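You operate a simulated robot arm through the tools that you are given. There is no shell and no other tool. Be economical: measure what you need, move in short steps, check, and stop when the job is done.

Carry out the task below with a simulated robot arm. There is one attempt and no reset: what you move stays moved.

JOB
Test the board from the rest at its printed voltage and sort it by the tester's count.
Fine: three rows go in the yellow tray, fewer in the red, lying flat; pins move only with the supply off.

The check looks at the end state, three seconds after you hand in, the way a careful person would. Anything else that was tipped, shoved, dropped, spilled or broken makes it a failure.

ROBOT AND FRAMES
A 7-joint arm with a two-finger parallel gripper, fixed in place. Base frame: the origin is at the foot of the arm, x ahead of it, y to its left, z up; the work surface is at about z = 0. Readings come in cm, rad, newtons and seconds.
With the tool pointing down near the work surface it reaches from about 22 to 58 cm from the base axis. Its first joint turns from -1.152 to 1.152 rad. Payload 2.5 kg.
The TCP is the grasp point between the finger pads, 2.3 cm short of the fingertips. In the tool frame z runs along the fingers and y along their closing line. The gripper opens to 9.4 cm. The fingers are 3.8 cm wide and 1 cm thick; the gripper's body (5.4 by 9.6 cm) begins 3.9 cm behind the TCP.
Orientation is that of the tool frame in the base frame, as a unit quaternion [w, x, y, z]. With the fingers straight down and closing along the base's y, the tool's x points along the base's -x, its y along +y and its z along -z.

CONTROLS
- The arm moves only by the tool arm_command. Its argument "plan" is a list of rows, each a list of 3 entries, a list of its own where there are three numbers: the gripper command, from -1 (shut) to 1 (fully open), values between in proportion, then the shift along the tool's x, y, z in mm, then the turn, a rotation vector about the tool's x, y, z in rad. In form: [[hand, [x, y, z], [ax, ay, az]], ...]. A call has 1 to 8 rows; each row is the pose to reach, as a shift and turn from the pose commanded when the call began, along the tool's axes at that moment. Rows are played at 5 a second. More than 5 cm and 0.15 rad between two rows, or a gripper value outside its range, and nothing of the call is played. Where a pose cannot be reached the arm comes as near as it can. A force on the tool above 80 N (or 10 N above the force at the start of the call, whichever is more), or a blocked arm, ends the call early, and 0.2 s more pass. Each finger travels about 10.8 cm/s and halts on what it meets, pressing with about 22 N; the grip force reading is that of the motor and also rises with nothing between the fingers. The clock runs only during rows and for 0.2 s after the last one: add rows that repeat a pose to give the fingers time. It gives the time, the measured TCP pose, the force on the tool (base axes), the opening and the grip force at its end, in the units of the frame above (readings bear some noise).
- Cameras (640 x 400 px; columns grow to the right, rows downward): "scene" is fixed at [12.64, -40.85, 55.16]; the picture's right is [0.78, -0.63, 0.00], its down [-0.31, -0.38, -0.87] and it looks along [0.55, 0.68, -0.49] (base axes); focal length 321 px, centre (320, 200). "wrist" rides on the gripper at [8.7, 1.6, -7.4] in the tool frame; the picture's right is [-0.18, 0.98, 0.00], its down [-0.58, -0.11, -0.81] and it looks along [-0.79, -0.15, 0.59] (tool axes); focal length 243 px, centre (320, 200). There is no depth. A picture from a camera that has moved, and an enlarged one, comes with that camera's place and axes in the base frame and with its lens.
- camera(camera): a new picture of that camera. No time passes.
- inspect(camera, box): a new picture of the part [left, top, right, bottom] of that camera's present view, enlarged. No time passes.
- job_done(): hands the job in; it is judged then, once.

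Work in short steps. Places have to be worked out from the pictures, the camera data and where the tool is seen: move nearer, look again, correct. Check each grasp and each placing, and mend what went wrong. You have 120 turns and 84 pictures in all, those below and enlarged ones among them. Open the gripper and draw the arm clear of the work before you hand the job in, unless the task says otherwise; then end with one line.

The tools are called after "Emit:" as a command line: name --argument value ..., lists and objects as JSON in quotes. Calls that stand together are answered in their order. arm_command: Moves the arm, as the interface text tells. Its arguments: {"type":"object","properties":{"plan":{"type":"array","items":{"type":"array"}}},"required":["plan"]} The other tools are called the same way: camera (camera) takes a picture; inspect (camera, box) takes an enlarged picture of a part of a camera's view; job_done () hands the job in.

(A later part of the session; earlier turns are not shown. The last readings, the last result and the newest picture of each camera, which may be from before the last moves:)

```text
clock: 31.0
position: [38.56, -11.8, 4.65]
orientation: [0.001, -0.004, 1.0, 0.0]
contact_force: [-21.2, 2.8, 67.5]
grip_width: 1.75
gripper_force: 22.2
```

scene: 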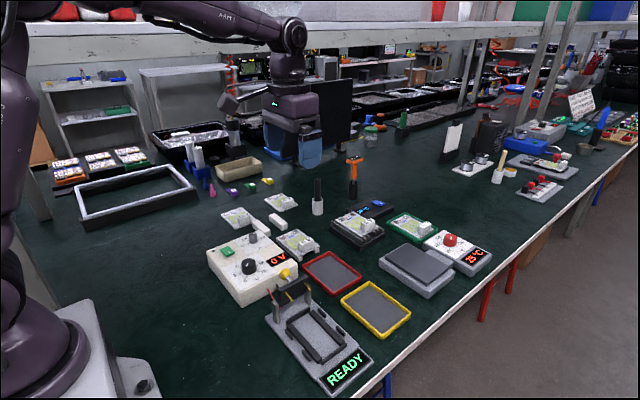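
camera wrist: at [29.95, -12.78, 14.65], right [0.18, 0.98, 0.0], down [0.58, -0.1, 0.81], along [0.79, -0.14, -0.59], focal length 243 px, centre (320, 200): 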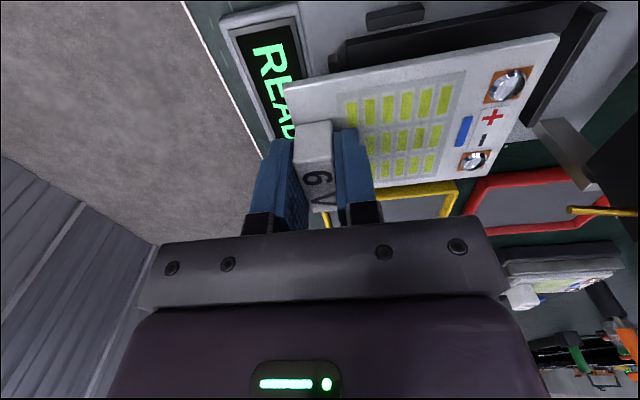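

Contact at z≈4.65. I relieve the pressure and look to see whether it is seated or on a guide.

Emit:
arm_command --plan '[[-1, [0, 0, -3], [0, 0, 0]], [-1, [0, 0, -3], [0, 0, 0]]]'

Emit:
inspect --camera "wrist" --box '[360, 0, 600, 200]'

Emit:
inspect --camera "scene" --box '[290, 325, 350, 365]'

```text
clock: 31.6
position: [38.52, -11.91, 4.61]
orientation: [0.002, -0.003, 1.0, 0.0]
contact_force: [-3.2, -2.4, 24.1]
grip_width: 1.75
gripper_force: 21.6
```

```text
2.00 times, centred on (480, 100) of wrist
camera zoom: at [29.86, -10.19, 12.11], right [0.18, 0.98, 0.0], down [0.58, -0.1, 0.81], along [0.8, -0.14, -0.59], focal length 485 px, centre (0, 400)
```

zoom: 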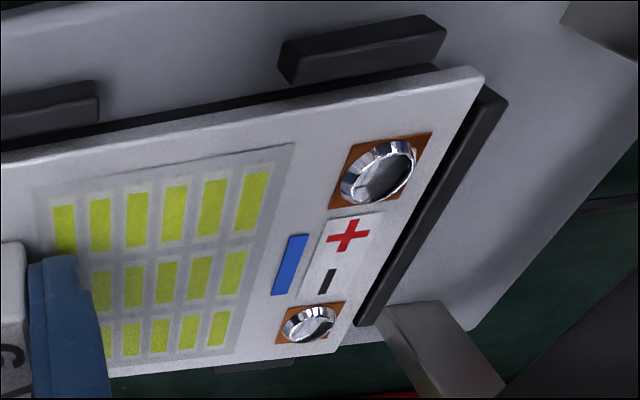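

```text
10.00 times, centred on (320, 345) of scene
camera zoom: at [12.63, -40.85, 55.16], right [0.78, -0.63, 0.0], down [-0.31, -0.38, -0.87], along [0.55, 0.68, -0.49], focal length 3208 px, centre (320, -1250)
```

zoom: 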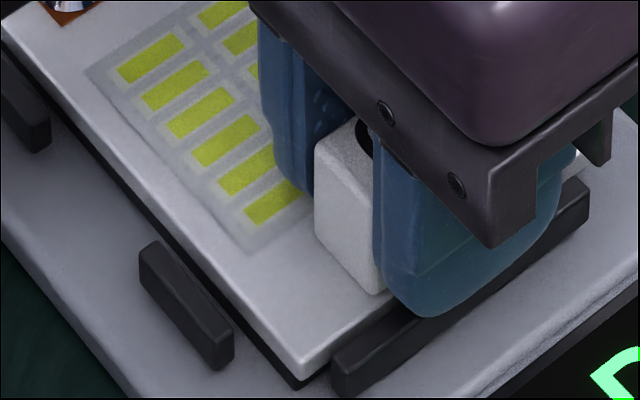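

The −x gap to the guide is ~3.5 mm and the reaction pushed −x, so the +x edge may be on a guide. I lift 4 mm, shift −x 1.5 mm, and lower again to compare contact height.

Emit:
arm_command --plan '[[-1, [0, 0, -4], [0, 0, 0]], [-1, [1.5, 0, -4], [0, 0, 0]], [-1, [1.5, 0, -2], [0, 0, 0]], [-1, [1.5, 0, 0], [0, 0, 0]], [-1, [1.5, 0, 1], [0, 0, 0]], [-1, [1.5, 0, 1], [0, 0, 0]]]'

Emit:
camera --camera "wrist"

```text
clock: 33.0
position: [38.52, -11.8, 4.65]
orientation: [0.001, -0.003, 1.0, 0.0]
contact_force: [-14.3, 4.9, 45.9]
grip_width: 1.74
gripper_force: 22.4
```

```text
38 pictures are left
camera wrist: at [29.77, -10.2, 12.13], right [0.18, 0.98, 0.0], down [0.58, -0.1, 0.81], along [0.79, -0.14, -0.59], focal length 243 px, centre (320, 200)
```

wrist: 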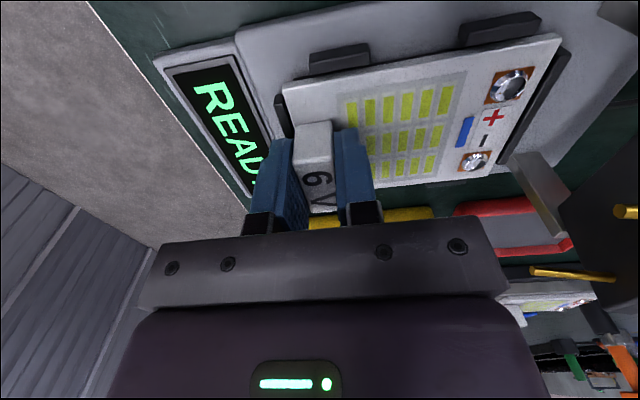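

Same contact height (4.65), and the board sits snug inside the guides, so it appears to be on the rails. I relieve the pressure and open slightly.

Emit:
arm_command --plan '[[-1, [1, 0, -1], [0, 0, 0]], [-0.3, [1, 0, -1], [0, 0, 0]], [-0.3, [1, 0, -1], [0, 0, 0]], [-0.3, [1, 0, -1], [0, 0, 0]], [-0.3, [1, 0, -40], [0, 0, 0]], [-0.3, [1, 0, -80], [0, 0, 0]], [-0.3, [1, 0, -110], [0, 0, 0]], [-0.3, [1, 0, -110], [0, 0, 0]]]'

Emit:
inspect --camera "scene" --box '[265, 270, 375, 370]'

Emit:
inspect --camera "wrist" --box '[240, 0, 560, 150]'

```text
clock: 34.8
position: [38.27, -11.82, 15.6]
orientation: [0.0, -0.004, 1.0, -0.001]
contact_force: [-0.7, 0.0, 0.9]
grip_width: 3.29
gripper_force: 0.0
```

```text
4.00 times, centred on (320, 320) of scene
camera zoom: at [12.64, -40.85, 55.16], right [0.78, -0.63, 0.0], down [-0.31, -0.38, -0.87], along [0.55, 0.68, -0.49], focal length 1283 px, centre (320, -280)
```

zoom: 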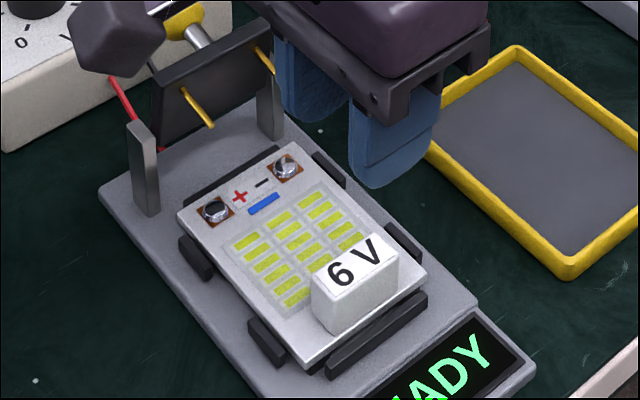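

```text
2.00 times, centred on (400, 75) of wrist
camera zoom: at [29.57, -10.13, 23.15], right [0.18, 0.98, 0.0], down [0.58, -0.11, 0.81], along [0.79, -0.14, -0.59], focal length 485 px, centre (160, 450)
```

zoom: 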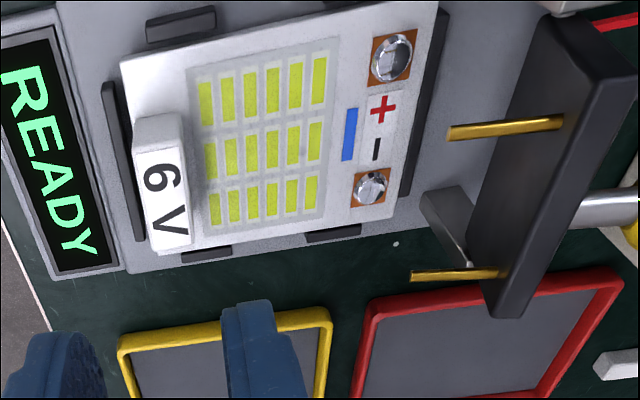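

The board lies properly in the nest with + toward the red-wire side. Now I examine the pin head and lever.

Emit:
inspect --camera "scene" --box '[262, 258, 342, 318]'

Emit:
inspect --camera "wrist" --box '[420, 0, 600, 160]'

```text
6.67 times, centred on (302, 288) of scene
camera zoom: at [12.64, -40.85, 55.16], right [0.78, -0.63, 0.0], down [-0.31, -0.38, -0.87], along [0.55, 0.68, -0.49], focal length 2139 px, centre (440, -387)
```

zoom: 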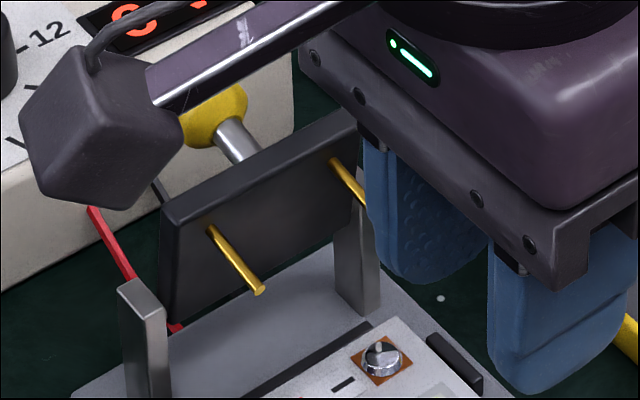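

```text
2.50 times, centred on (510, 80) of wrist
camera zoom: at [29.57, -10.13, 23.15], right [0.18, 0.98, 0.0], down [0.58, -0.11, 0.81], along [0.79, -0.14, -0.59], focal length 606 px, centre (-155, 500)
```

zoom: 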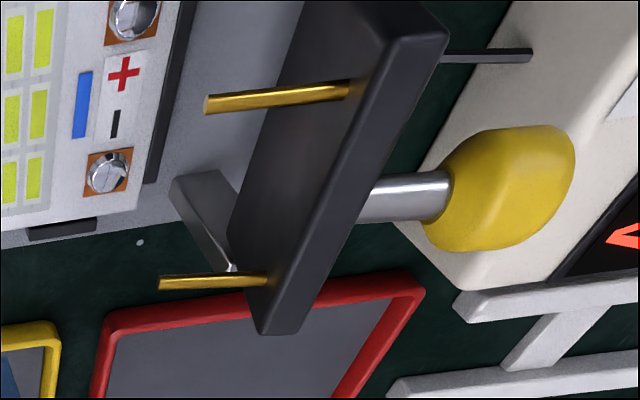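

The head is a hinged plate: pushing the yellow ball (≈(38.5, 2.6, 10)) over toward −y should swing the pins down onto the pads. Supply is off, so I bring closed fingers behind the ball (+y side).

Emit:
arm_command --plan '[[-1, [0, 0, -44], [0, 0, 0]], [-1, [0, 45, -44], [0, 0, 0]], [-1, [-2, 90, -44], [0, 0, 0]], [-1, [-2, 135, -44], [0, 0, 0]], [-1, [-2, 176, -44], [0, 0, 0]], [-1, [-2, 176, -10], [0, 0, 0]], [-1, [-2, 176, 20], [0, 0, 0]], [-1, [-2, 176, 20], [0, 0, 0]]]'

Emit:
inspect --camera "scene" --box '[240, 220, 360, 330]'

Emit:
camera --camera "wrist"

```text
clock: 36.6
position: [38.28, 5.78, 13.76]
orientation: [0.0, -0.003, 1.0, 0.0]
contact_force: [-0.3, -0.8, 1.1]
grip_width: 0.03
gripper_force: 21.8
```

```text
3.64 times, centred on (300, 275) of scene
camera zoom: at [12.64, -40.85, 55.16], right [0.78, -0.63, 0.0], down [-0.31, -0.38, -0.87], along [0.55, 0.68, -0.49], focal length 1167 px, centre (393, -73)
```

zoom: 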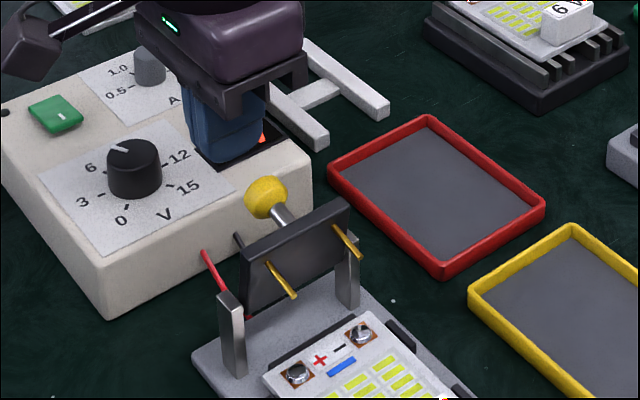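

```text
32 pictures are left
camera wrist: at [29.62, 7.42, 21.11], right [0.18, 0.98, 0.0], down [0.58, -0.1, 0.81], along [0.79, -0.14, -0.59], focal length 243 px, centre (320, 200)
```

wrist: 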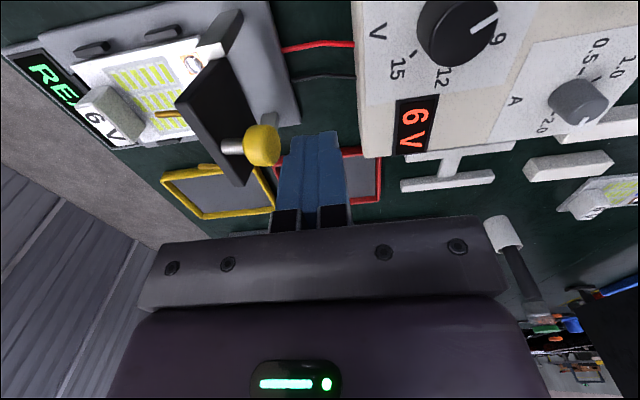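

Ball confirmed at ≈(38.5, 2.4, 10). I lower the closed fingers behind it and push toward −y in small rows.

Emit:
arm_command --plan '[[-1, [0, 0, 10], [0, 0, 0]], [-1, [0, 0, 21], [0, 0, 0]], [-1, [0, -8, 21], [0, 0, 0]], [-1, [0, -16, 21], [0, 0, 0]], [-1, [0, -24, 21], [0, 0, 0]], [-1, [0, -32, 21], [0, 0, 0]], [-1, [0, -32, 21], [0, 0, 0]]]'

Emit:
inspect --camera "scene" --box '[240, 220, 360, 330]'

```text
clock: 38.2
position: [38.33, 2.66, 11.44]
orientation: [0.0, -0.004, 1.0, 0.0]
contact_force: [-1.1, 0.2, -0.2]
grip_width: 0.0
gripper_force: 22.2
```

```text
3.64 times, centred on (300, 275) of scene
camera zoom: at [12.64, -40.85, 55.16], right [0.78, -0.63, 0.0], down [-0.31, -0.38, -0.87], along [0.55, 0.68, -0.49], focal length 1167 px, centre (393, -73)
```

zoom: 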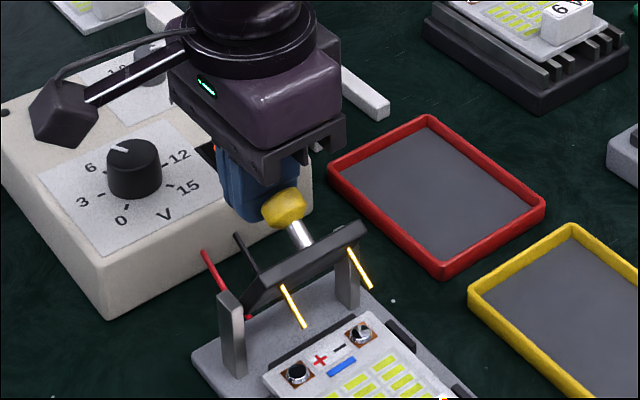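

The plate swings down as expected. I continue pushing.

Emit:
arm_command --plan '[[-1, [0, -8, 0], [0, 0, 0]], [-1, [0, -16, 0], [0, 0, 0]], [-1, [0, -24, 0], [0, 0, 0]], [-1, [0, -30, 4], [0, 0, 0]], [-1, [0, -30, 4], [0, 0, 0]]]'

Emit:
inspect --camera "scene" --box '[240, 240, 370, 370]'

```text
clock: 39.4
position: [38.44, -0.46, 10.99]
orientation: [0.001, -0.004, 1.0, 0.0]
contact_force: [-1.0, 0.3, 0.1]
grip_width: 0.01
gripper_force: 22.1
```

```text
3.08 times, centred on (305, 305) of scene
camera zoom: at [12.64, -40.85, 55.16], right [0.78, -0.63, 0.0], down [-0.31, -0.38, -0.87], along [0.55, 0.68, -0.49], focal length 987 px, centre (366, -123)
```

zoom: 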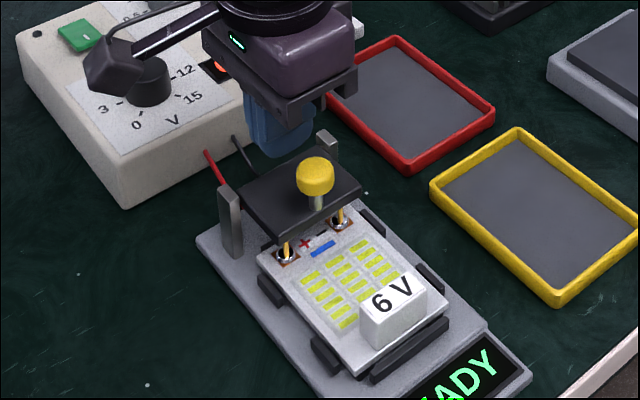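

Pins rest on both pads. I leave upward and move over the supply's rocker switch.

Emit:
arm_command --plan '[[-1, [0, 6, -35], [0, 0, 0]], [-1, [0, 10, -70], [0, 0, 0]], [-1, [8, 55, -70], [0, 0, 0]], [-1, [16, 100, -70], [0, 0, 0]], [-1, [24, 145, -70], [0, 0, 0]], [-1, [32, 185, -70], [0, 0, 0]], [-1, [38, 214, -50], [0, 0, 0]], [-1, [38, 214, -20], [0, 0, 0]]]'

Emit:
camera --camera "wrist"

Emit:
inspect --camera "scene" --box '[190, 190, 310, 300]'

```text
clock: 41.2
position: [34.4, 21.22, 12.89]
orientation: [0.0, -0.004, 1.0, 0.0]
contact_force: [0.4, 0.6, 0.4]
grip_width: 0.0
gripper_force: 21.4
```

```text
29 pictures are left
camera wrist: at [25.73, 22.77, 20.36], right [0.18, 0.98, 0.0], down [0.58, -0.11, 0.81], along [0.79, -0.14, -0.59], focal length 243 px, centre (320, 200)
```

wrist: 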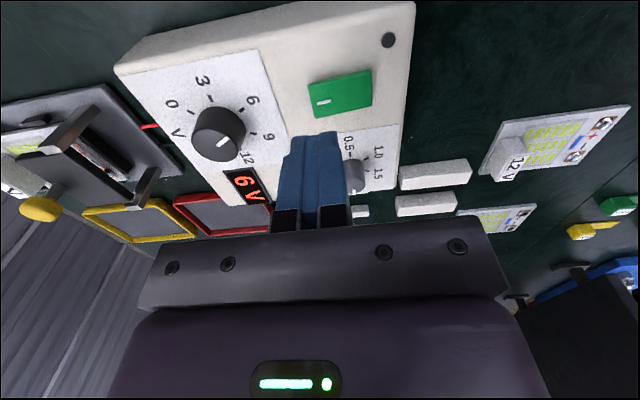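

```text
3.64 times, centred on (250, 245) of scene
camera zoom: at [12.64, -40.85, 55.16], right [0.78, -0.63, 0.0], down [-0.31, -0.38, -0.87], along [0.55, 0.68, -0.49], focal length 1167 px, centre (574, 36)
```

zoom: 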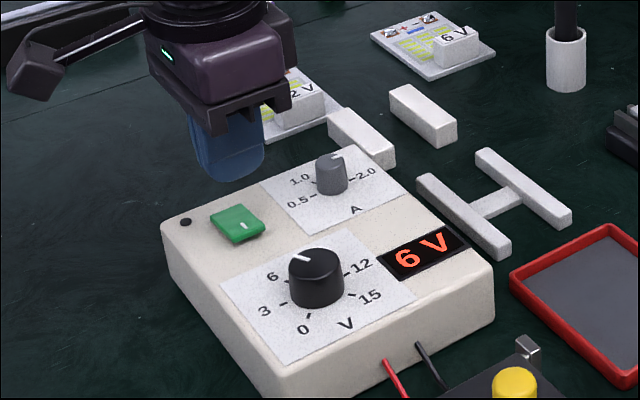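

The rocker's "I" end is right below (y≈21.3). I descend and press gently.

Emit:
arm_command --plan '[[-1, [-2, 0, 25], [0, 0, 0]], [-1, [-2, 0, 42], [0, 0, 0]], [-1, [-2, 0, 46], [0, 0, 0]], [-1, [-2, 0, 49], [0, 0, 0]], [-1, [-2, 0, 52], [0, 0, 0]], [-1, [-2, 0, 52], [0, 0, 0]]]'

Emit:
inspect --camera "scene" --box '[200, 220, 380, 400]'

```text
clock: 42.6
position: [34.58, 21.02, 8.02]
orientation: [0.0, -0.003, 1.0, 0.0]
contact_force: [-17.0, -13.3, 52.4]
grip_width: 0.0
gripper_force: 21.4
```

```text
2.22 times, centred on (290, 310) of scene
camera zoom: at [12.62, -40.87, 55.15], right [0.78, -0.63, 0.0], down [-0.31, -0.38, -0.87], along [0.55, 0.68, -0.49], focal length 713 px, centre (387, -44)
```

zoom: 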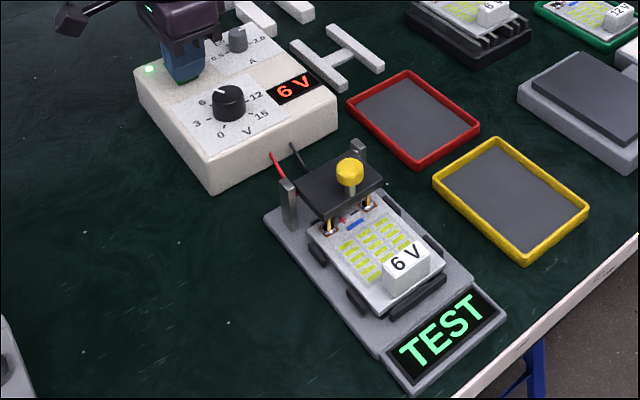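

Supply is on (pilot lit) and the tester shows "TEST". I ease off the rocker, wait a moment and read the display.

Emit:
arm_command --plan '[[-1, [0, 0, -20], [0, 0, 0]], [-1, [0, 0, -20], [0, 0, 0]], [-1, [0, 0, -20], [0, 0, 0]], [-1, [0, 0, -20], [0, 0, 0]], [-1, [0, 0, -20], [0, 0, 0]], [-1, [0, 0, -20], [0, 0, 0]], [-1, [0, 0, -20], [0, 0, 0]], [-1, [0, 0, -20], [0, 0, 0]]]'

Emit:
inspect --camera "scene" --box '[260, 280, 380, 400]'

```text
clock: 44.4
position: [34.52, 20.9, 9.95]
orientation: [0.001, -0.005, 1.0, 0.0]
contact_force: [-0.1, 0.2, 0.4]
grip_width: 0.03
gripper_force: 22.1
```

```text
3.33 times, centred on (320, 340) of scene
camera zoom: at [12.64, -40.85, 55.16], right [0.78, -0.63, 0.0], down [-0.31, -0.38, -0.87], along [0.55, 0.68, -0.49], focal length 1069 px, centre (320, -267)
```

zoom: 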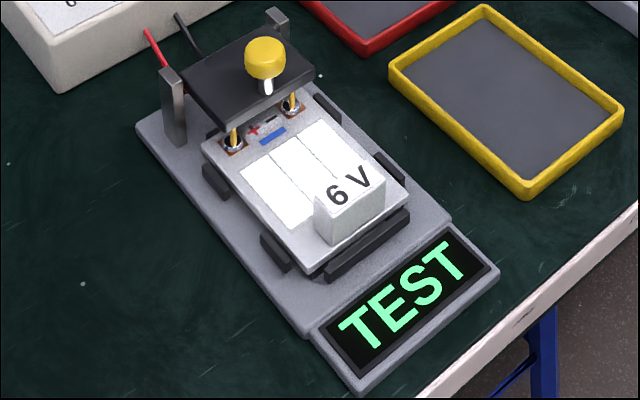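

All three strips light up; the tester is still working. I wait further for its count.

Emit:
arm_command --plan '[[-1, [0, 0, 0], [0, 0, 0]], [-1, [0, 0, 0], [0, 0, 0]], [-1, [0, 0, 0], [0, 0, 0]], [-1, [0, 0, 0], [0, 0, 0]], [-1, [0, 0, 0], [0, 0, 0]], [-1, [0, 0, 0], [0, 0, 0]], [-1, [0, 0, 0], [0, 0, 0]], [-1, [0, 0, 0], [0, 0, 0]]]'

Emit:
arm_command --plan '[[-1, [0, 0, 0], [0, 0, 0]], [-1, [0, 0, 0], [0, 0, 0]], [-1, [0, 0, 0], [0, 0, 0]], [-1, [0, 0, 0], [0, 0, 0]], [-1, [0, 0, 0], [0, 0, 0]], [-1, [0, 0, 0], [0, 0, 0]], [-1, [0, 0, 0], [0, 0, 0]], [-1, [0, 0, 0], [0, 0, 0]]]'

Emit:
inspect --camera "scene" --box '[260, 280, 380, 400]'

```text
clock: 46.2
position: [34.57, 20.99, 9.86]
orientation: [0.0, -0.004, 1.0, 0.001]
contact_force: [-0.3, -0.2, 0.5]
grip_width: 0.03
gripper_force: 21.9
```

```text
clock: 48.0
position: [34.64, 21.02, 9.85]
orientation: [0.0, -0.004, 1.0, 0.0]
contact_force: [0.8, 0.4, 0.2]
grip_width: 0.0
gripper_force: 22.0
```

```text
3.33 times, centred on (320, 340) of scene
camera zoom: at [12.64, -40.85, 55.16], right [0.78, -0.63, 0.0], down [-0.31, -0.38, -0.87], along [0.55, 0.68, -0.49], focal length 1069 px, centre (320, -267)
```

zoom: 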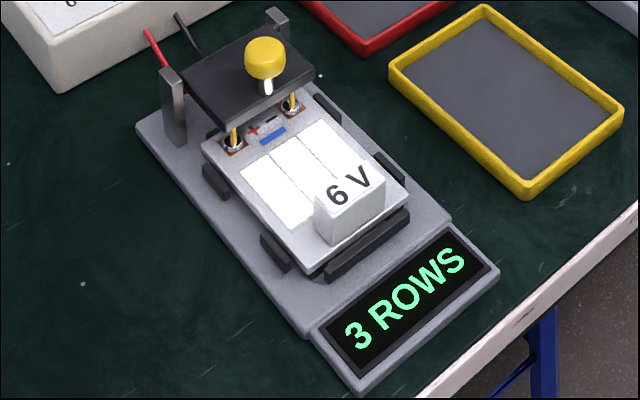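

"3 ROWS": the board is fine, yellow tray. Now I switch the supply off by pressing the rocker's +y end.

Emit:
arm_command --plan '[[-1, [0, 0, -15], [0, 0, 0]], [-1, [0, 32, -15], [0, 0, 0]], [-1, [0, 32, 5], [0, 0, 0]], [-1, [0, 32, 13], [0, 0, 0]], [-1, [0, 32, 17], [0, 0, 0]], [-1, [0, 32, 20], [0, 0, 0]], [-1, [0, 32, 20], [0, 0, 0]], [-1, [0, 32, 0], [0, 0, 0]]]'

Emit:
inspect --camera "scene" --box '[200, 220, 380, 400]'

```text
clock: 49.8
position: [34.74, 24.1, 9.79]
orientation: [0.001, -0.004, 1.0, 0.0]
contact_force: [0.0, -0.1, 0.9]
grip_width: 0.0
gripper_force: 22.0
```

```text
2.22 times, centred on (290, 310) of scene
camera zoom: at [12.64, -40.85, 55.16], right [0.78, -0.63, 0.0], down [-0.31, -0.38, -0.87], along [0.55, 0.68, -0.49], focal length 713 px, centre (387, -44)
```

zoom: 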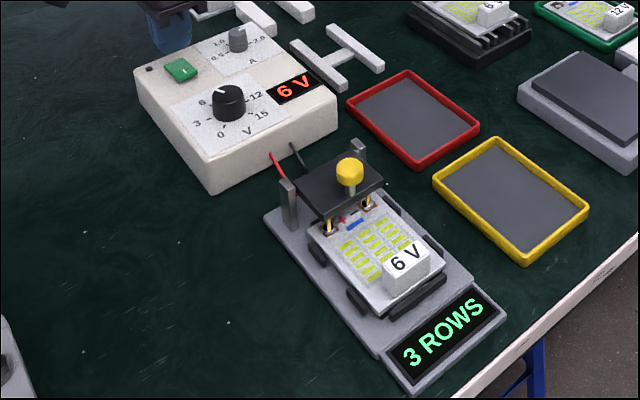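

Supply off (pilot dark, strips unlit). To raise the pins I'll pinch the ball from its ±x sides, so I go over it and turn the hand 90°.

Emit:
arm_command --plan '[[-1, [0, 0, -45], [0, 0, 0]], [-1, [0, 0, -90], [0, 0, 0]], [-1, [-6, -47, -100], [0, 0, 0]], [-1, [-12, -94, -100], [0, 0, 0]], [-1, [-18, -141, -100], [0, 0, 0]], [-1, [-24, -188, -100], [0, 0, 0]], [-1, [-32, -235, -100], [0, 0, 0]], [-1, [-38, -279, -100], [0, 0, 0]]]'

Emit:
arm_command --plan '[[-0.6, [0, 0, 0], [0, 0, 0.14]], [-0.3, [0, 0, 0], [0, 0, 0.28]], [0, [0, 0, 0], [0, 0, 0.42]], [0, [0, 0, 0], [0, 0, 0.56]], [0, [0, 0, 0], [0, 0, 0.7]], [0, [0, 0, 0], [0, 0, 0.84]], [0, [0, 0, 0], [0, 0, 0.98]], [0, [0, 0, 0], [0, 0, 1.12]]]'

Emit:
arm_command --plan '[[0, [0, 0, 0], [0, 0, 0.14]], [0, [0, 0, 0], [0, 0, 0.28]], [0, [0, 0, 0], [0, 0, 0.42]], [0, [0, 0, 0], [0, 0, 0.443]], [0, [0, 0, 0], [0, 0, 0.443]]]'

Emit:
camera --camera "wrist"

```text
clock: 51.6
position: [38.72, -3.81, 19.91]
orientation: [0.0, -0.004, 1.0, 0.0]
contact_force: [0.0, 0.2, -0.6]
grip_width: 0.02
gripper_force: 22.3
```

```text
clock: 53.4
position: [38.7, -3.64, 20.07]
orientation: [0.0, 0.529, 0.849, 0.0]
contact_force: [0.9, -1.0, 0.3]
grip_width: 4.72
gripper_force: 0.0
```

```text
clock: 54.6
position: [38.61, -3.69, 19.99]
orientation: [0.0, 0.702, 0.712, 0.0]
contact_force: [0.7, 0.0, -0.8]
grip_width: 4.72
gripper_force: 0.1
```

```text
23 pictures are left
camera wrist: at [40.12, 5.05, 27.42], right [0.99, -0.17, 0.0], down [-0.1, -0.58, 0.81], along [-0.14, -0.79, -0.59], focal length 243 px, centre (320, 200)
```

wrist: 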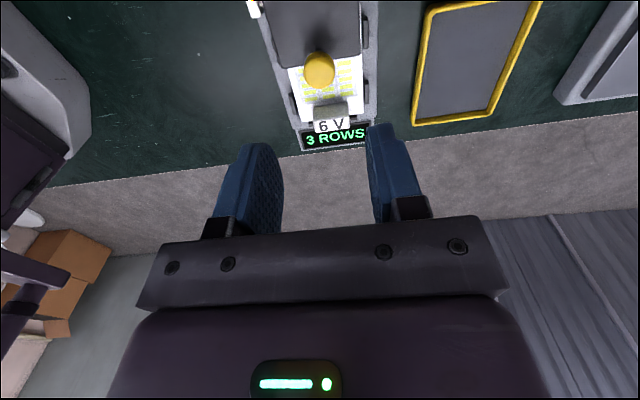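

The ball is directly below at ≈(38.45, −3.8, 8.4). I descend with fingers on both x sides and close.

Emit:
arm_command --plan '[[0, [0, -1, 40], [0, 0, 0]], [0, [0, -1, 75], [0, 0, 0]], [0, [0, -1, 95], [0, 0, 0]], [0, [0, -1, 102], [0, 0, 0]], [0, [0, -1, 102], [0, 0, 0]], [-0.7, [0, -1, 102], [0, 0, 0]], [-0.7, [0, -1, 102], [0, 0, 0]], [-0.7, [0, -1, 102], [0, 0, 0]]]'

Emit:
inspect --camera "scene" --box '[240, 230, 370, 350]'

```text
clock: 56.4
position: [38.46, -3.65, 9.8]
orientation: [0.0, 0.702, 0.712, 0.0]
contact_force: [-0.6, 0.1, -3.7]
grip_width: 2.31
gripper_force: 45.2
```

```text
3.33 times, centred on (305, 290) of scene
camera zoom: at [12.64, -40.85, 55.16], right [0.78, -0.63, 0.0], down [-0.31, -0.38, -0.87], along [0.55, 0.68, -0.49], focal length 1069 px, centre (370, -100)
```

zoom: 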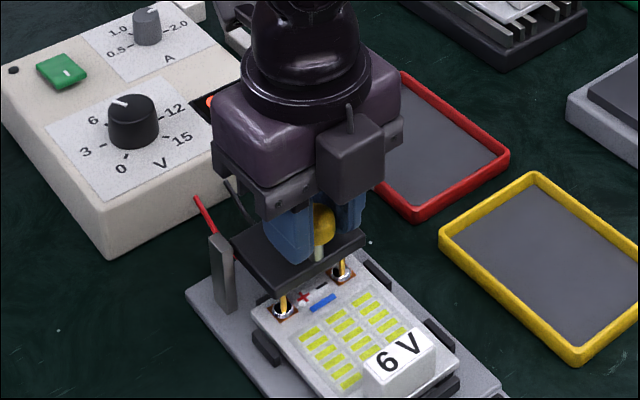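

Ball gripped (2.3 cm) with supply off. I swing it back over along its arc about the hinge.

Emit:
arm_command --plan '[[-0.7, [5.2, 0, -7], [0, 0, 0]], [-0.7, [11.6, 0, -13], [0, 0, 0]], [-0.7, [19, 0, -17.6], [0, 0, 0]], [-0.7, [27.2, 0, -20.7], [0, 0, 0]], [-0.7, [35.8, 0, -22.2], [0, 0, 0]], [-0.7, [44.5, 0, -22], [0, 0, 0]], [-0.7, [53, 0, -20.1], [0, 0, 0]], [-0.7, [62.5, 0, -16], [0, 0, 0]]]'

Emit:
inspect --camera "scene" --box '[240, 230, 370, 350]'

```text
clock: 58.2
position: [38.23, 2.89, 11.35]
orientation: [-0.001, 0.701, 0.713, 0.0]
contact_force: [-0.2, 0.0, -0.1]
grip_width: 1.41
gripper_force: 0.1
```

```text
3.33 times, centred on (305, 290) of scene
camera zoom: at [12.64, -40.85, 55.16], right [0.78, -0.63, 0.0], down [-0.31, -0.38, -0.87], along [0.55, 0.68, -0.49], focal length 1069 px, centre (370, -100)
```

zoom: 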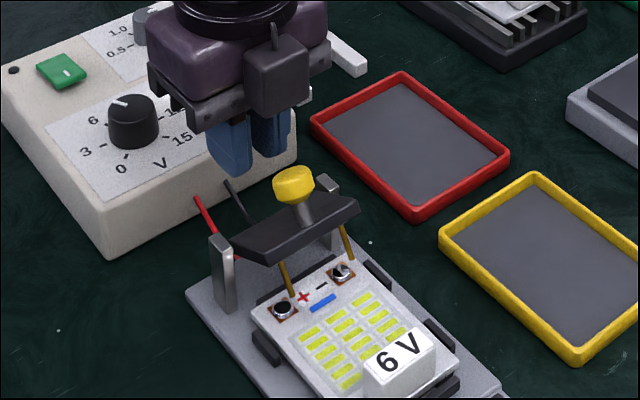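

The ball slipped out part-way. I check whether the plate stays or falls back.

Emit:
arm_command --plan '[[0, [0, 0, -30], [0, 0, 0]], [0, [0, 0, -40], [0, 0, 0]], [0, [0, 0, -40], [0, 0, 0]]]'

Emit:
inspect --camera "scene" --box '[250, 240, 340, 320]'

Emit:
camera --camera "wrist"

```text
clock: 59.0
position: [38.34, 2.68, 15.27]
orientation: [0.001, 0.702, 0.713, 0.0]
contact_force: [0.8, -0.2, -0.3]
grip_width: 4.71
gripper_force: 0.1
```

```text
5.00 times, centred on (295, 280) of scene
camera zoom: at [12.64, -40.85, 55.16], right [0.78, -0.63, 0.0], down [-0.31, -0.38, -0.87], along [0.55, 0.68, -0.49], focal length 1604 px, centre (445, -200)
```

zoom: 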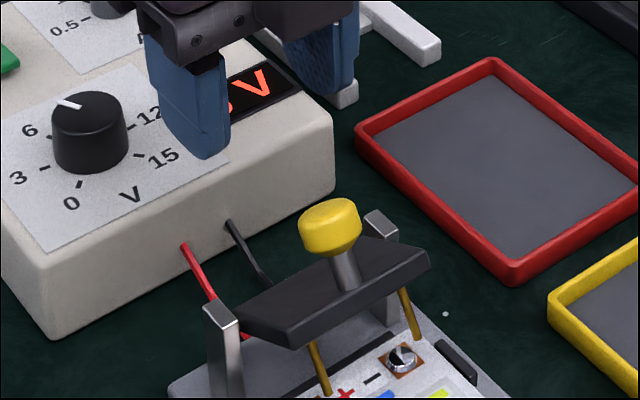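

```text
19 pictures are left
camera wrist: at [39.83, 11.38, 22.78], right [0.99, -0.17, 0.0], down [-0.1, -0.58, 0.81], along [-0.14, -0.79, -0.59], focal length 243 px, centre (320, 200)
```

wrist: 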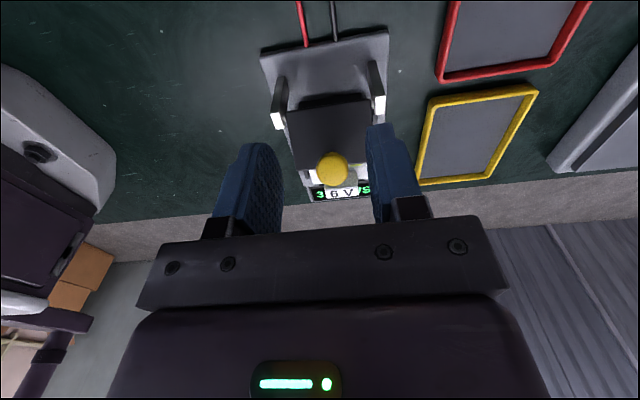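

The plate holds at ~33° by friction, ball now at ≈(38.4, −1.8, 9.9). I regrip it there, a bit deeper.

Emit:
arm_command --plan '[[0, [-22, 0, 0], [0, 0, 0]], [0, [-45, 0, 0], [0, 0, 0]], [0, [-45, 0, 25], [0, 0, 0]], [0, [-45, 0, 43], [0, 0, 0]], [0, [-45, 0, 43], [0, 0, 0]], [-1, [-45, 0, 43], [0, 0, 0]], [-1, [-45, 0, 43], [0, 0, 0]], [-1, [-45, 0, 43], [0, 0, 0]]]'

Emit:
inspect --camera "scene" --box '[250, 240, 340, 320]'

```text
clock: 60.8
position: [38.46, -2.04, 11.07]
orientation: [0.002, 0.702, 0.713, 0.0]
contact_force: [19.4, 0.4, -17.7]
grip_width: 2.31
gripper_force: 45.3
```

```text
5.00 times, centred on (295, 280) of scene
camera zoom: at [12.65, -40.85, 55.16], right [0.78, -0.63, 0.0], down [-0.31, -0.38, -0.87], along [0.55, 0.68, -0.49], focal length 1604 px, centre (445, -200)
```

zoom: 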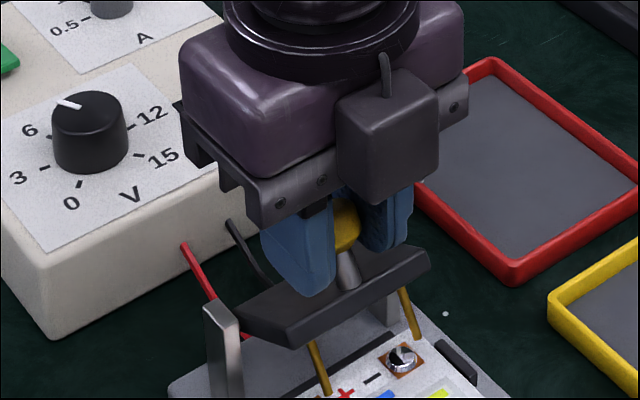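

Firm grip (2.3 cm). I continue the arc in smaller steps.

Emit:
arm_command --plan '[[-1, [3, 0, -1.3], [0, 0, 0]], [-1, [6.1, 0, -2.5], [0, 0, 0]], [-1, [9.2, 0, -3.3], [0, 0, 0]], [-1, [12.3, 0, -4], [0, 0, 0]], [-1, [15.5, 0, -4.5], [0, 0, 0]], [-1, [18.6, 0, -4.7], [0, 0, 0]], [-1, [21.8, 0, -4.7], [0, 0, 0]], [-1, [25, 0, -4.5], [0, 0, 0]]]'

```text
clock: 62.6
position: [38.47, 0.42, 11.45]
orientation: [0.001, 0.704, 0.71, -0.001]
contact_force: [1.8, -20.7, 15.2]
grip_width: 2.33
gripper_force: 44.8
```

Still holding the ball (2.33 cm). I finish the arc to the original raised position.

Emit:
arm_command --plan '[[-1, [3.1, 0, 0.5], [0, 0, 0]], [-1, [6.2, 0, 1.1], [0, 0, 0]], [-1, [9.3, 0, 2.1], [0, 0, 0]], [-1, [12.3, 0, 3.1], [0, 0, 0]], [-1, [15.2, 0, 4.5], [0, 0, 0]], [-1, [18, 0, 5.9], [0, 0, 0]], [-1, [20, 0, 7], [0, 0, 0]], [-1, [22, 0, 8], [0, 0, 0]]]'

Emit:
inspect --camera "scene" --box '[250, 240, 340, 320]'

```text
clock: 64.4
position: [38.43, 2.59, 10.71]
orientation: [0.002, 0.703, 0.711, 0.0]
contact_force: [6.4, -17.4, 15.5]
grip_width: 2.33
gripper_force: 45.2
```

```text
5.00 times, centred on (295, 280) of scene
camera zoom: at [12.63, -40.85, 55.16], right [0.78, -0.63, 0.0], down [-0.31, -0.38, -0.87], along [0.55, 0.68, -0.49], focal length 1604 px, centre (445, -200)
```

zoom: 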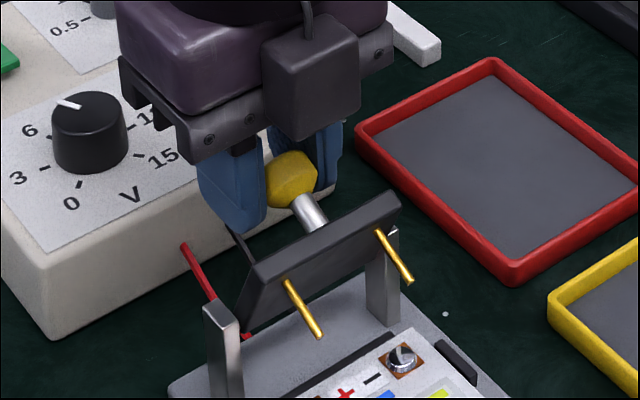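

Nearly upright; I take it the remaining ~15–20°.

Emit:
arm_command --plan '[[-1, [2.5, 0, 1.8], [0, 0, 0]], [-1, [5, 0, 3.8], [0, 0, 0]], [-1, [7.5, 0, 6], [0, 0, 0]], [-1, [9.5, 0, 8.3], [0, 0, 0]], [-1, [10.5, 0, 9.5], [0, 0, 0]], [-1, [10.5, 0, 9.5], [0, 0, 0]]]'

Emit:
inspect --camera "scene" --box '[250, 240, 340, 320]'

```text
clock: 65.8
position: [38.48, 4.02, 9.88]
orientation: [0.001, 0.702, 0.713, 0.003]
contact_force: [10.0, 2.6, 28.4]
grip_width: 2.15
gripper_force: 44.7
```

```text
5.00 times, centred on (295, 280) of scene
camera zoom: at [12.63, -40.85, 55.16], right [0.78, -0.63, 0.0], down [-0.31, -0.38, -0.87], along [0.55, 0.68, -0.49], focal length 1604 px, centre (445, -200)
```

zoom: 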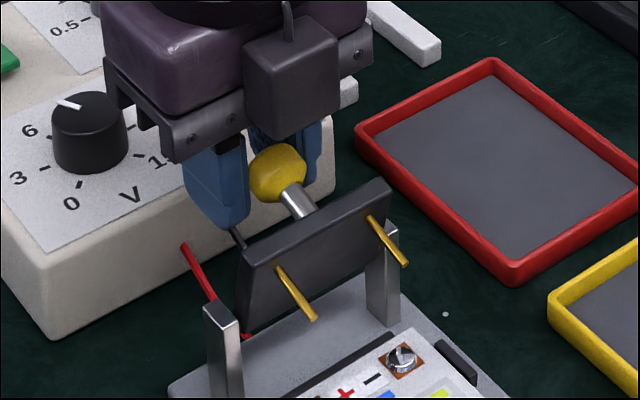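

The plate is back at its raised stop. I release the ball, rise, and turn the hand square again.

Emit:
arm_command --plan '[[0, [0, 0, 0], [0, 0, 0]], [0, [0, 0, 0], [0, 0, 0]], [0, [0, 0, -40], [0, 0, 0]], [0, [0, 0, -85], [0, 0, 0]], [0, [-20, 0, -100], [0, 0, -0.14]], [0, [-40, 0, -100], [0, 0, -0.28]], [0, [-60, 0, -100], [0, 0, -0.42]], [0, [-80, 0, -100], [0, 0, -0.56]]]'

Emit:
arm_command --plan '[[0, [0, 0, 0], [0, 0, -0.14]], [0, [0, 0, 0], [0, 0, -0.28]], [0, [0, 0, 0], [0, 0, -0.42]], [0, [0, 0, 0], [0, 0, -0.56]], [0, [0, 0, 0], [0, 0, -0.7]], [0, [0, 0, 0], [0, 0, -0.84]], [0, [0, 0, 0], [0, 0, -0.98]], [0, [0, 0, 0], [0, 0, -0.995]]]'

```text
clock: 67.6
position: [38.44, -4.08, 19.75]
orientation: [-0.001, 0.477, 0.879, -0.001]
contact_force: [-0.6, -0.2, 0.3]
grip_width: 4.69
gripper_force: 0.0
```

```text
clock: 69.4
position: [38.55, -4.28, 19.79]
orientation: [0.0, -0.001, 1.0, 0.0]
contact_force: [0.3, 0.2, -0.5]
grip_width: 4.69
gripper_force: 0.1
```

Square again. I move over the block of the seated board.

Emit:
arm_command --plan '[[0, [1, -40, 0], [0, 0, 0]], [0, [1, -75, 0], [0, 0, 0]], [0, [1, -75, 40], [0, 0, 0]], [0, [1, -75, 80], [0, 0, 0]], [0, [1, -75, 108], [0, 0, 0]], [0, [1, -75, 108], [0, 0, 0]]]'

Emit:
inspect --camera "scene" --box '[265, 270, 375, 370]'

Emit:
camera --camera "wrist"

```text
clock: 70.8
position: [38.36, -11.74, 8.78]
orientation: [0.0, 0.001, 1.0, 0.0]
contact_force: [-0.4, 0.2, -0.2]
grip_width: 4.69
gripper_force: 0.1
```

```text
4.00 times, centred on (320, 320) of scene
camera zoom: at [12.64, -40.85, 55.16], right [0.78, -0.63, 0.0], down [-0.31, -0.38, -0.87], along [0.55, 0.68, -0.49], focal length 1283 px, centre (320, -280)
```

zoom: 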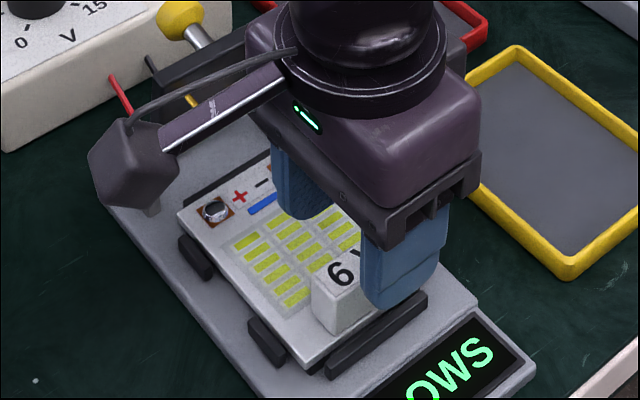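

```text
14 pictures are left
camera wrist: at [29.74, -10.05, 16.24], right [0.18, 0.98, 0.0], down [0.58, -0.11, 0.81], along [0.79, -0.15, -0.59], focal length 243 px, centre (320, 200)
```

wrist: 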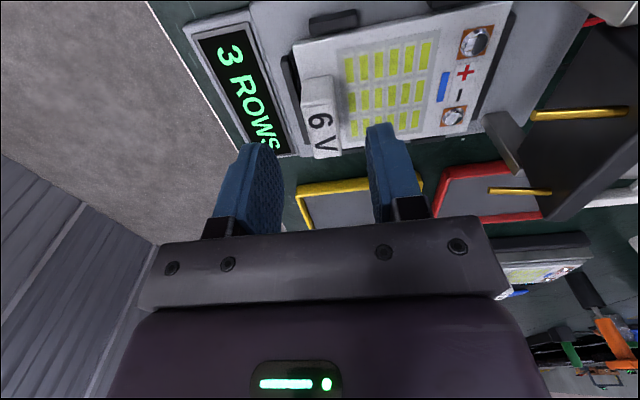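

Aligned with the block. I descend to z≈4.6, close, and lift a few millimetres.

Emit:
arm_command --plan '[[0, [0, 0, 20], [0, 0, 0]], [0, [0, 0, 36], [0, 0, 0]], [0, [0, 0, 42], [0, 0, 0]], [0, [0, 0, 42], [0, 0, 0]], [-1, [0, 0, 42], [0, 0, 0]], [-1, [0, 0, 42], [0, 0, 0]], [-1, [0, 0, 42], [0, 0, 0]], [-1, [0, 0, 42], [0, 0, 0]]]'

Emit:
arm_command --plan '[[-1, [0, 0, -2], [0, 0, 0]], [-1, [0, 0, -5], [0, 0, 0]], [-1, [0, 0, -9], [0, 0, 0]], [-1, [0, 0, -14], [0, 0, 0]], [-1, [0, 0, -18], [0, 0, 0]], [-1, [0, 0, -18], [0, 0, 0]]]'

Emit:
inspect --camera "scene" --box '[265, 270, 375, 370]'

```text
clock: 72.6
position: [38.47, -11.66, 4.82]
orientation: [0.001, 0.0, 1.0, -0.001]
contact_force: [1.8, -4.6, 10.3]
grip_width: 1.73
gripper_force: 22.2
```

```text
clock: 74.0
position: [38.32, -11.6, 6.54]
orientation: [0.0, 0.001, 1.0, 0.0]
contact_force: [-0.3, -0.7, -1.1]
grip_width: 1.74
gripper_force: 22.5
```

```text
4.00 times, centred on (320, 320) of scene
camera zoom: at [12.64, -40.85, 55.16], right [0.78, -0.63, 0.0], down [-0.31, -0.38, -0.87], along [0.55, 0.68, -0.49], focal length 1283 px, centre (320, -280)
```

zoom: 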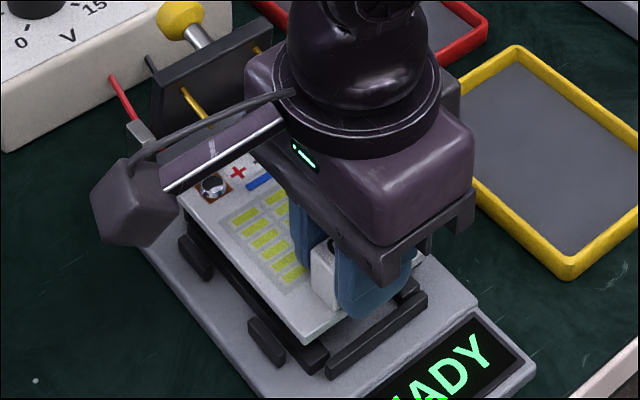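

Held level; the tester reads READY again. I slide 3 cm −y out from under the pins, rise, and carry to the yellow tray (centre ≈ (52.65, −10.2) → TCP ≈ (52.65, −14.1)).

Emit:
arm_command --plan '[[-1, [0, -10, 0], [0, 0, 0]], [-1, [0, -20, -2], [0, 0, 0]], [-1, [0, -30, -4], [0, 0, 0]], [-1, [0, -30, -25], [0, 0, 0]], [-1, [0, -30, -55], [0, 0, 0]], [-1, [-20, -30, -75], [0, 0, 0]], [-1, [-50, -28, -75], [0, 0, 0]], [-1, [-80, -26, -75], [0, 0, 0]]]'

Emit:
arm_command --plan '[[-1, [-25, 0, 0], [0, 0, 0]], [-1, [-50, 1, 0], [0, 0, 0]], [-1, [-62, 1, 0], [0, 0, 0]], [-1, [-62, 1, 25], [0, 0, 0]], [-1, [-62, 1, 50], [0, 0, 0]], [-1, [-62, 1, 70], [0, 0, 0]], [-1, [-62, 1, 78], [0, 0, 0]], [-1, [-62, 1, 78], [0, 0, 0]]]'

Emit:
inspect --camera "scene" --box '[315, 240, 435, 360]'

Emit:
inspect --camera "wrist" --box '[220, 0, 560, 210]'

```text
clock: 75.8
position: [46.27, -14.15, 13.99]
orientation: [0.0, 0.0, 1.0, 0.0]
contact_force: [0.3, 0.8, -0.7]
grip_width: 1.76
gripper_force: 22.2
```

```text
clock: 77.6
position: [52.69, -14.24, 6.26]
orientation: [0.0, 0.0, 1.0, 0.0]
contact_force: [-0.8, -0.6, -0.8]
grip_width: 1.77
gripper_force: 22.0
```

```text
3.33 times, centred on (375, 300) of scene
camera zoom: at [12.64, -40.85, 55.16], right [0.78, -0.63, 0.0], down [-0.31, -0.38, -0.87], along [0.55, 0.68, -0.49], focal length 1069 px, centre (137, -133)
```

zoom: 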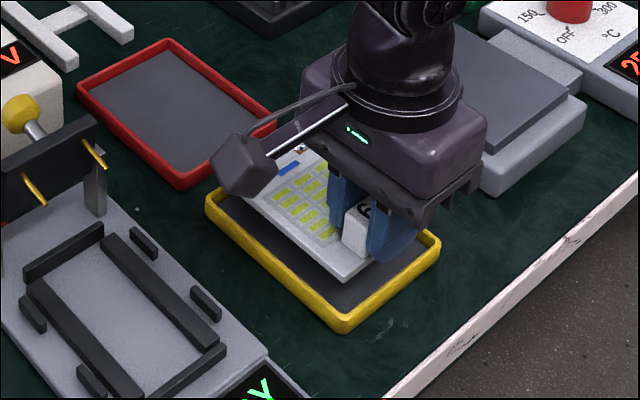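

```text
1.88 times, centred on (390, 105) of wrist
camera zoom: at [43.99, -12.55, 13.68], right [0.19, 0.98, 0.0], down [0.58, -0.11, 0.81], along [0.79, -0.15, -0.59], focal length 457 px, centre (188, 379)
```

zoom: 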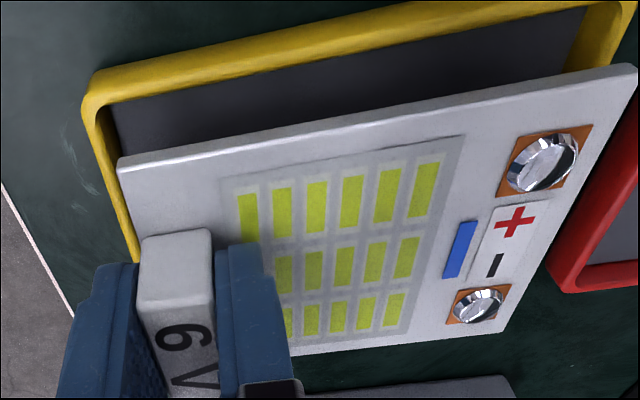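

Board is centred over the yellow tray in both views (about 3–5 mm slack). I lower so the board is just inside the rim, with the −y fingertip still above it.

Emit:
arm_command --plan '[[-1, [0, -0.5, 8], [0, 0, 0]], [-1, [0, -0.5, 15], [0, 0, 0]], [-1, [0, -0.5, 20], [0, 0, 0]], [-1, [0, -0.5, 23], [0, 0, 0]], [-1, [0, -0.5, 23], [0, 0, 0]]]'

Emit:
inspect --camera "scene" --box '[335, 260, 415, 340]'

Emit:
inspect --camera "wrist" --box '[220, 0, 560, 210]'

```text
clock: 78.8
position: [52.62, -14.2, 3.9]
orientation: [0.0, 0.0, 1.0, 0.0]
contact_force: [0.3, 0.2, -0.1]
grip_width: 1.75
gripper_force: 22.1
```

```text
5.00 times, centred on (375, 300) of scene
camera zoom: at [12.64, -40.85, 55.16], right [0.78, -0.63, 0.0], down [-0.31, -0.38, -0.87], along [0.55, 0.68, -0.49], focal length 1604 px, centre (45, -300)
```

zoom: 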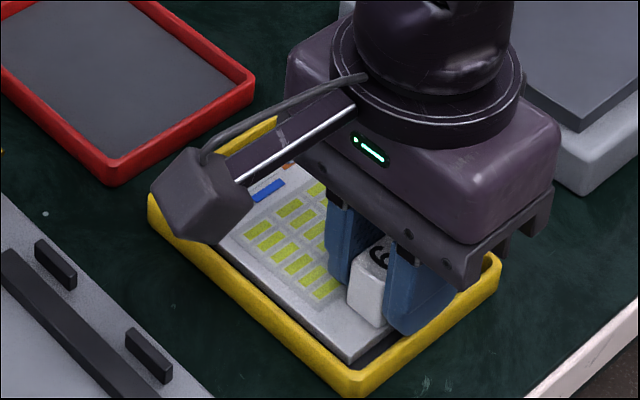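

```text
1.88 times, centred on (390, 105) of wrist
camera zoom: at [43.94, -12.57, 11.41], right [0.19, 0.98, 0.0], down [0.58, -0.11, 0.81], along [0.79, -0.15, -0.59], focal length 457 px, centre (188, 379)
```

zoom: 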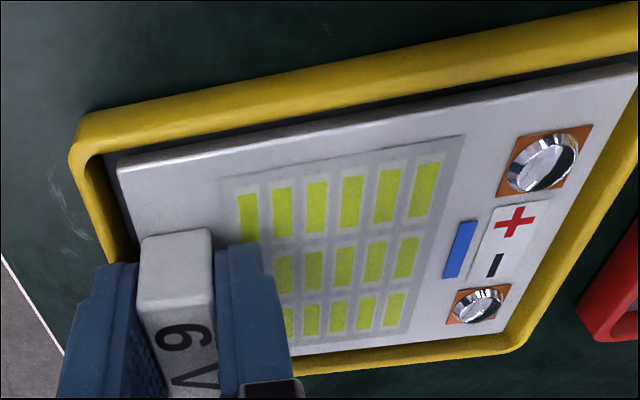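

Board is inside the rim; the +y gap is a bit small, so I shift −1.5 mm, lower 2 mm more, then open a little.

Emit:
arm_command --plan '[[-1, [0, -1.5, 0], [0, 0, 0]], [-1, [0, -1.5, 2], [0, 0, 0]], [-1, [0, -1.5, 2], [0, 0, 0]], [-0.5, [0, -1.5, 2], [0, 0, 0]], [-0.5, [0, -1.5, 2], [0, 0, 0]], [-0.5, [0, -1.5, -5], [0, 0, 0]], [-0.5, [0, -1.5, -35], [0, 0, 0]], [-0.5, [0, -1.5, -80], [0, 0, 0]]]'

Emit:
inspect --camera "scene" --box '[325, 260, 425, 350]'

Emit:
camera --camera "wrist"

```text
clock: 80.6
position: [52.65, -14.45, 11.93]
orientation: [0.0, 0.001, 1.0, -0.001]
contact_force: [0.0, -0.7, 0.0]
grip_width: 2.34
gripper_force: 0.1
```

```text
4.44 times, centred on (375, 305) of scene
camera zoom: at [12.64, -40.85, 55.16], right [0.78, -0.63, 0.0], down [-0.31, -0.38, -0.87], along [0.55, 0.68, -0.49], focal length 1426 px, centre (76, -267)
```

zoom: 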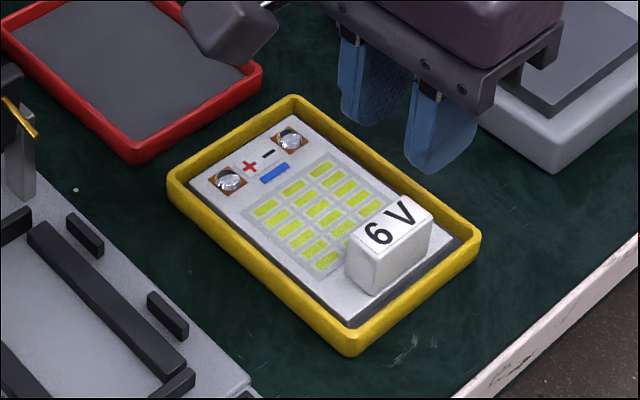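

```text
7 pictures are left
camera wrist: at [43.96, -12.74, 19.47], right [0.19, 0.98, 0.0], down [0.58, -0.11, 0.81], along [0.79, -0.15, -0.59], focal length 243 px, centre (320, 200)
```

wrist: 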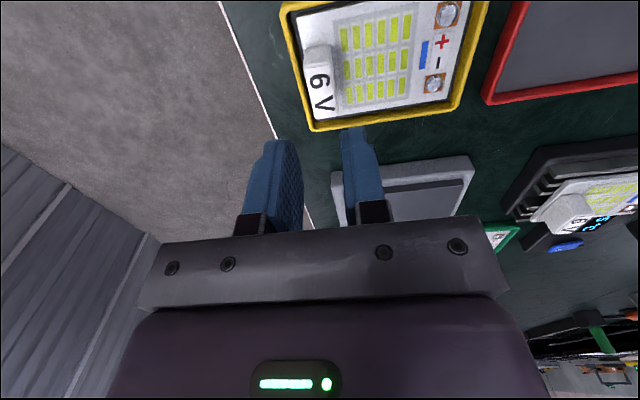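

The board lies flat in the yellow tray, and the supply is off with the pins up. I open the gripper and draw the arm clear.

Emit:
arm_command --plan '[[0.2, [0, 0, -45], [0, 0, 0]], [0.6, [0, 0, -90], [0, 0, 0]], [1, [20, 20, -130], [0, 0, 0]], [1, [50, 50, -160], [0, 0, 0]], [1, [75, 80, -185], [0, 0, 0]], [1, [100, 110, -210], [0, 0, 0]], [1, [110, 140, -230], [0, 0, 0]], [1, [110, 140, -230], [0, 0, 0]]]'

Emit:
camera --camera "scene"

Emit:
inspect --camera "scene" --box '[200, 210, 430, 390]'

```text
refused: row 4 steps farther than a row can; nothing moved
```

```text
6 pictures are left
```

scene: 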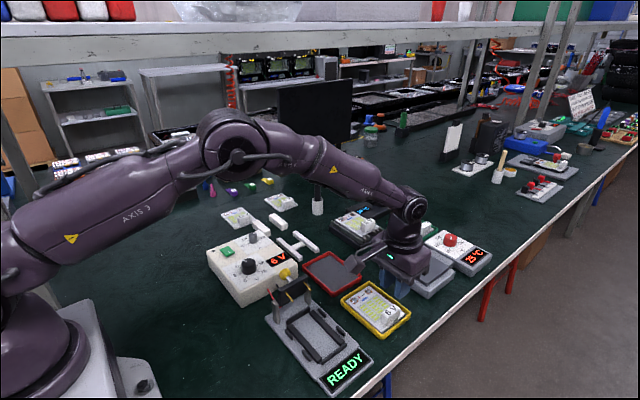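

```text
2.22 times, centred on (315, 300) of scene
camera zoom: at [12.64, -40.85, 55.16], right [0.78, -0.63, 0.0], down [-0.31, -0.38, -0.87], along [0.55, 0.68, -0.49], focal length 713 px, centre (331, -22)
```

zoom: 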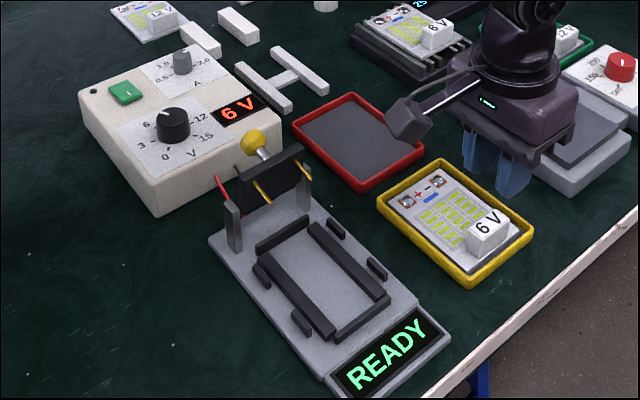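

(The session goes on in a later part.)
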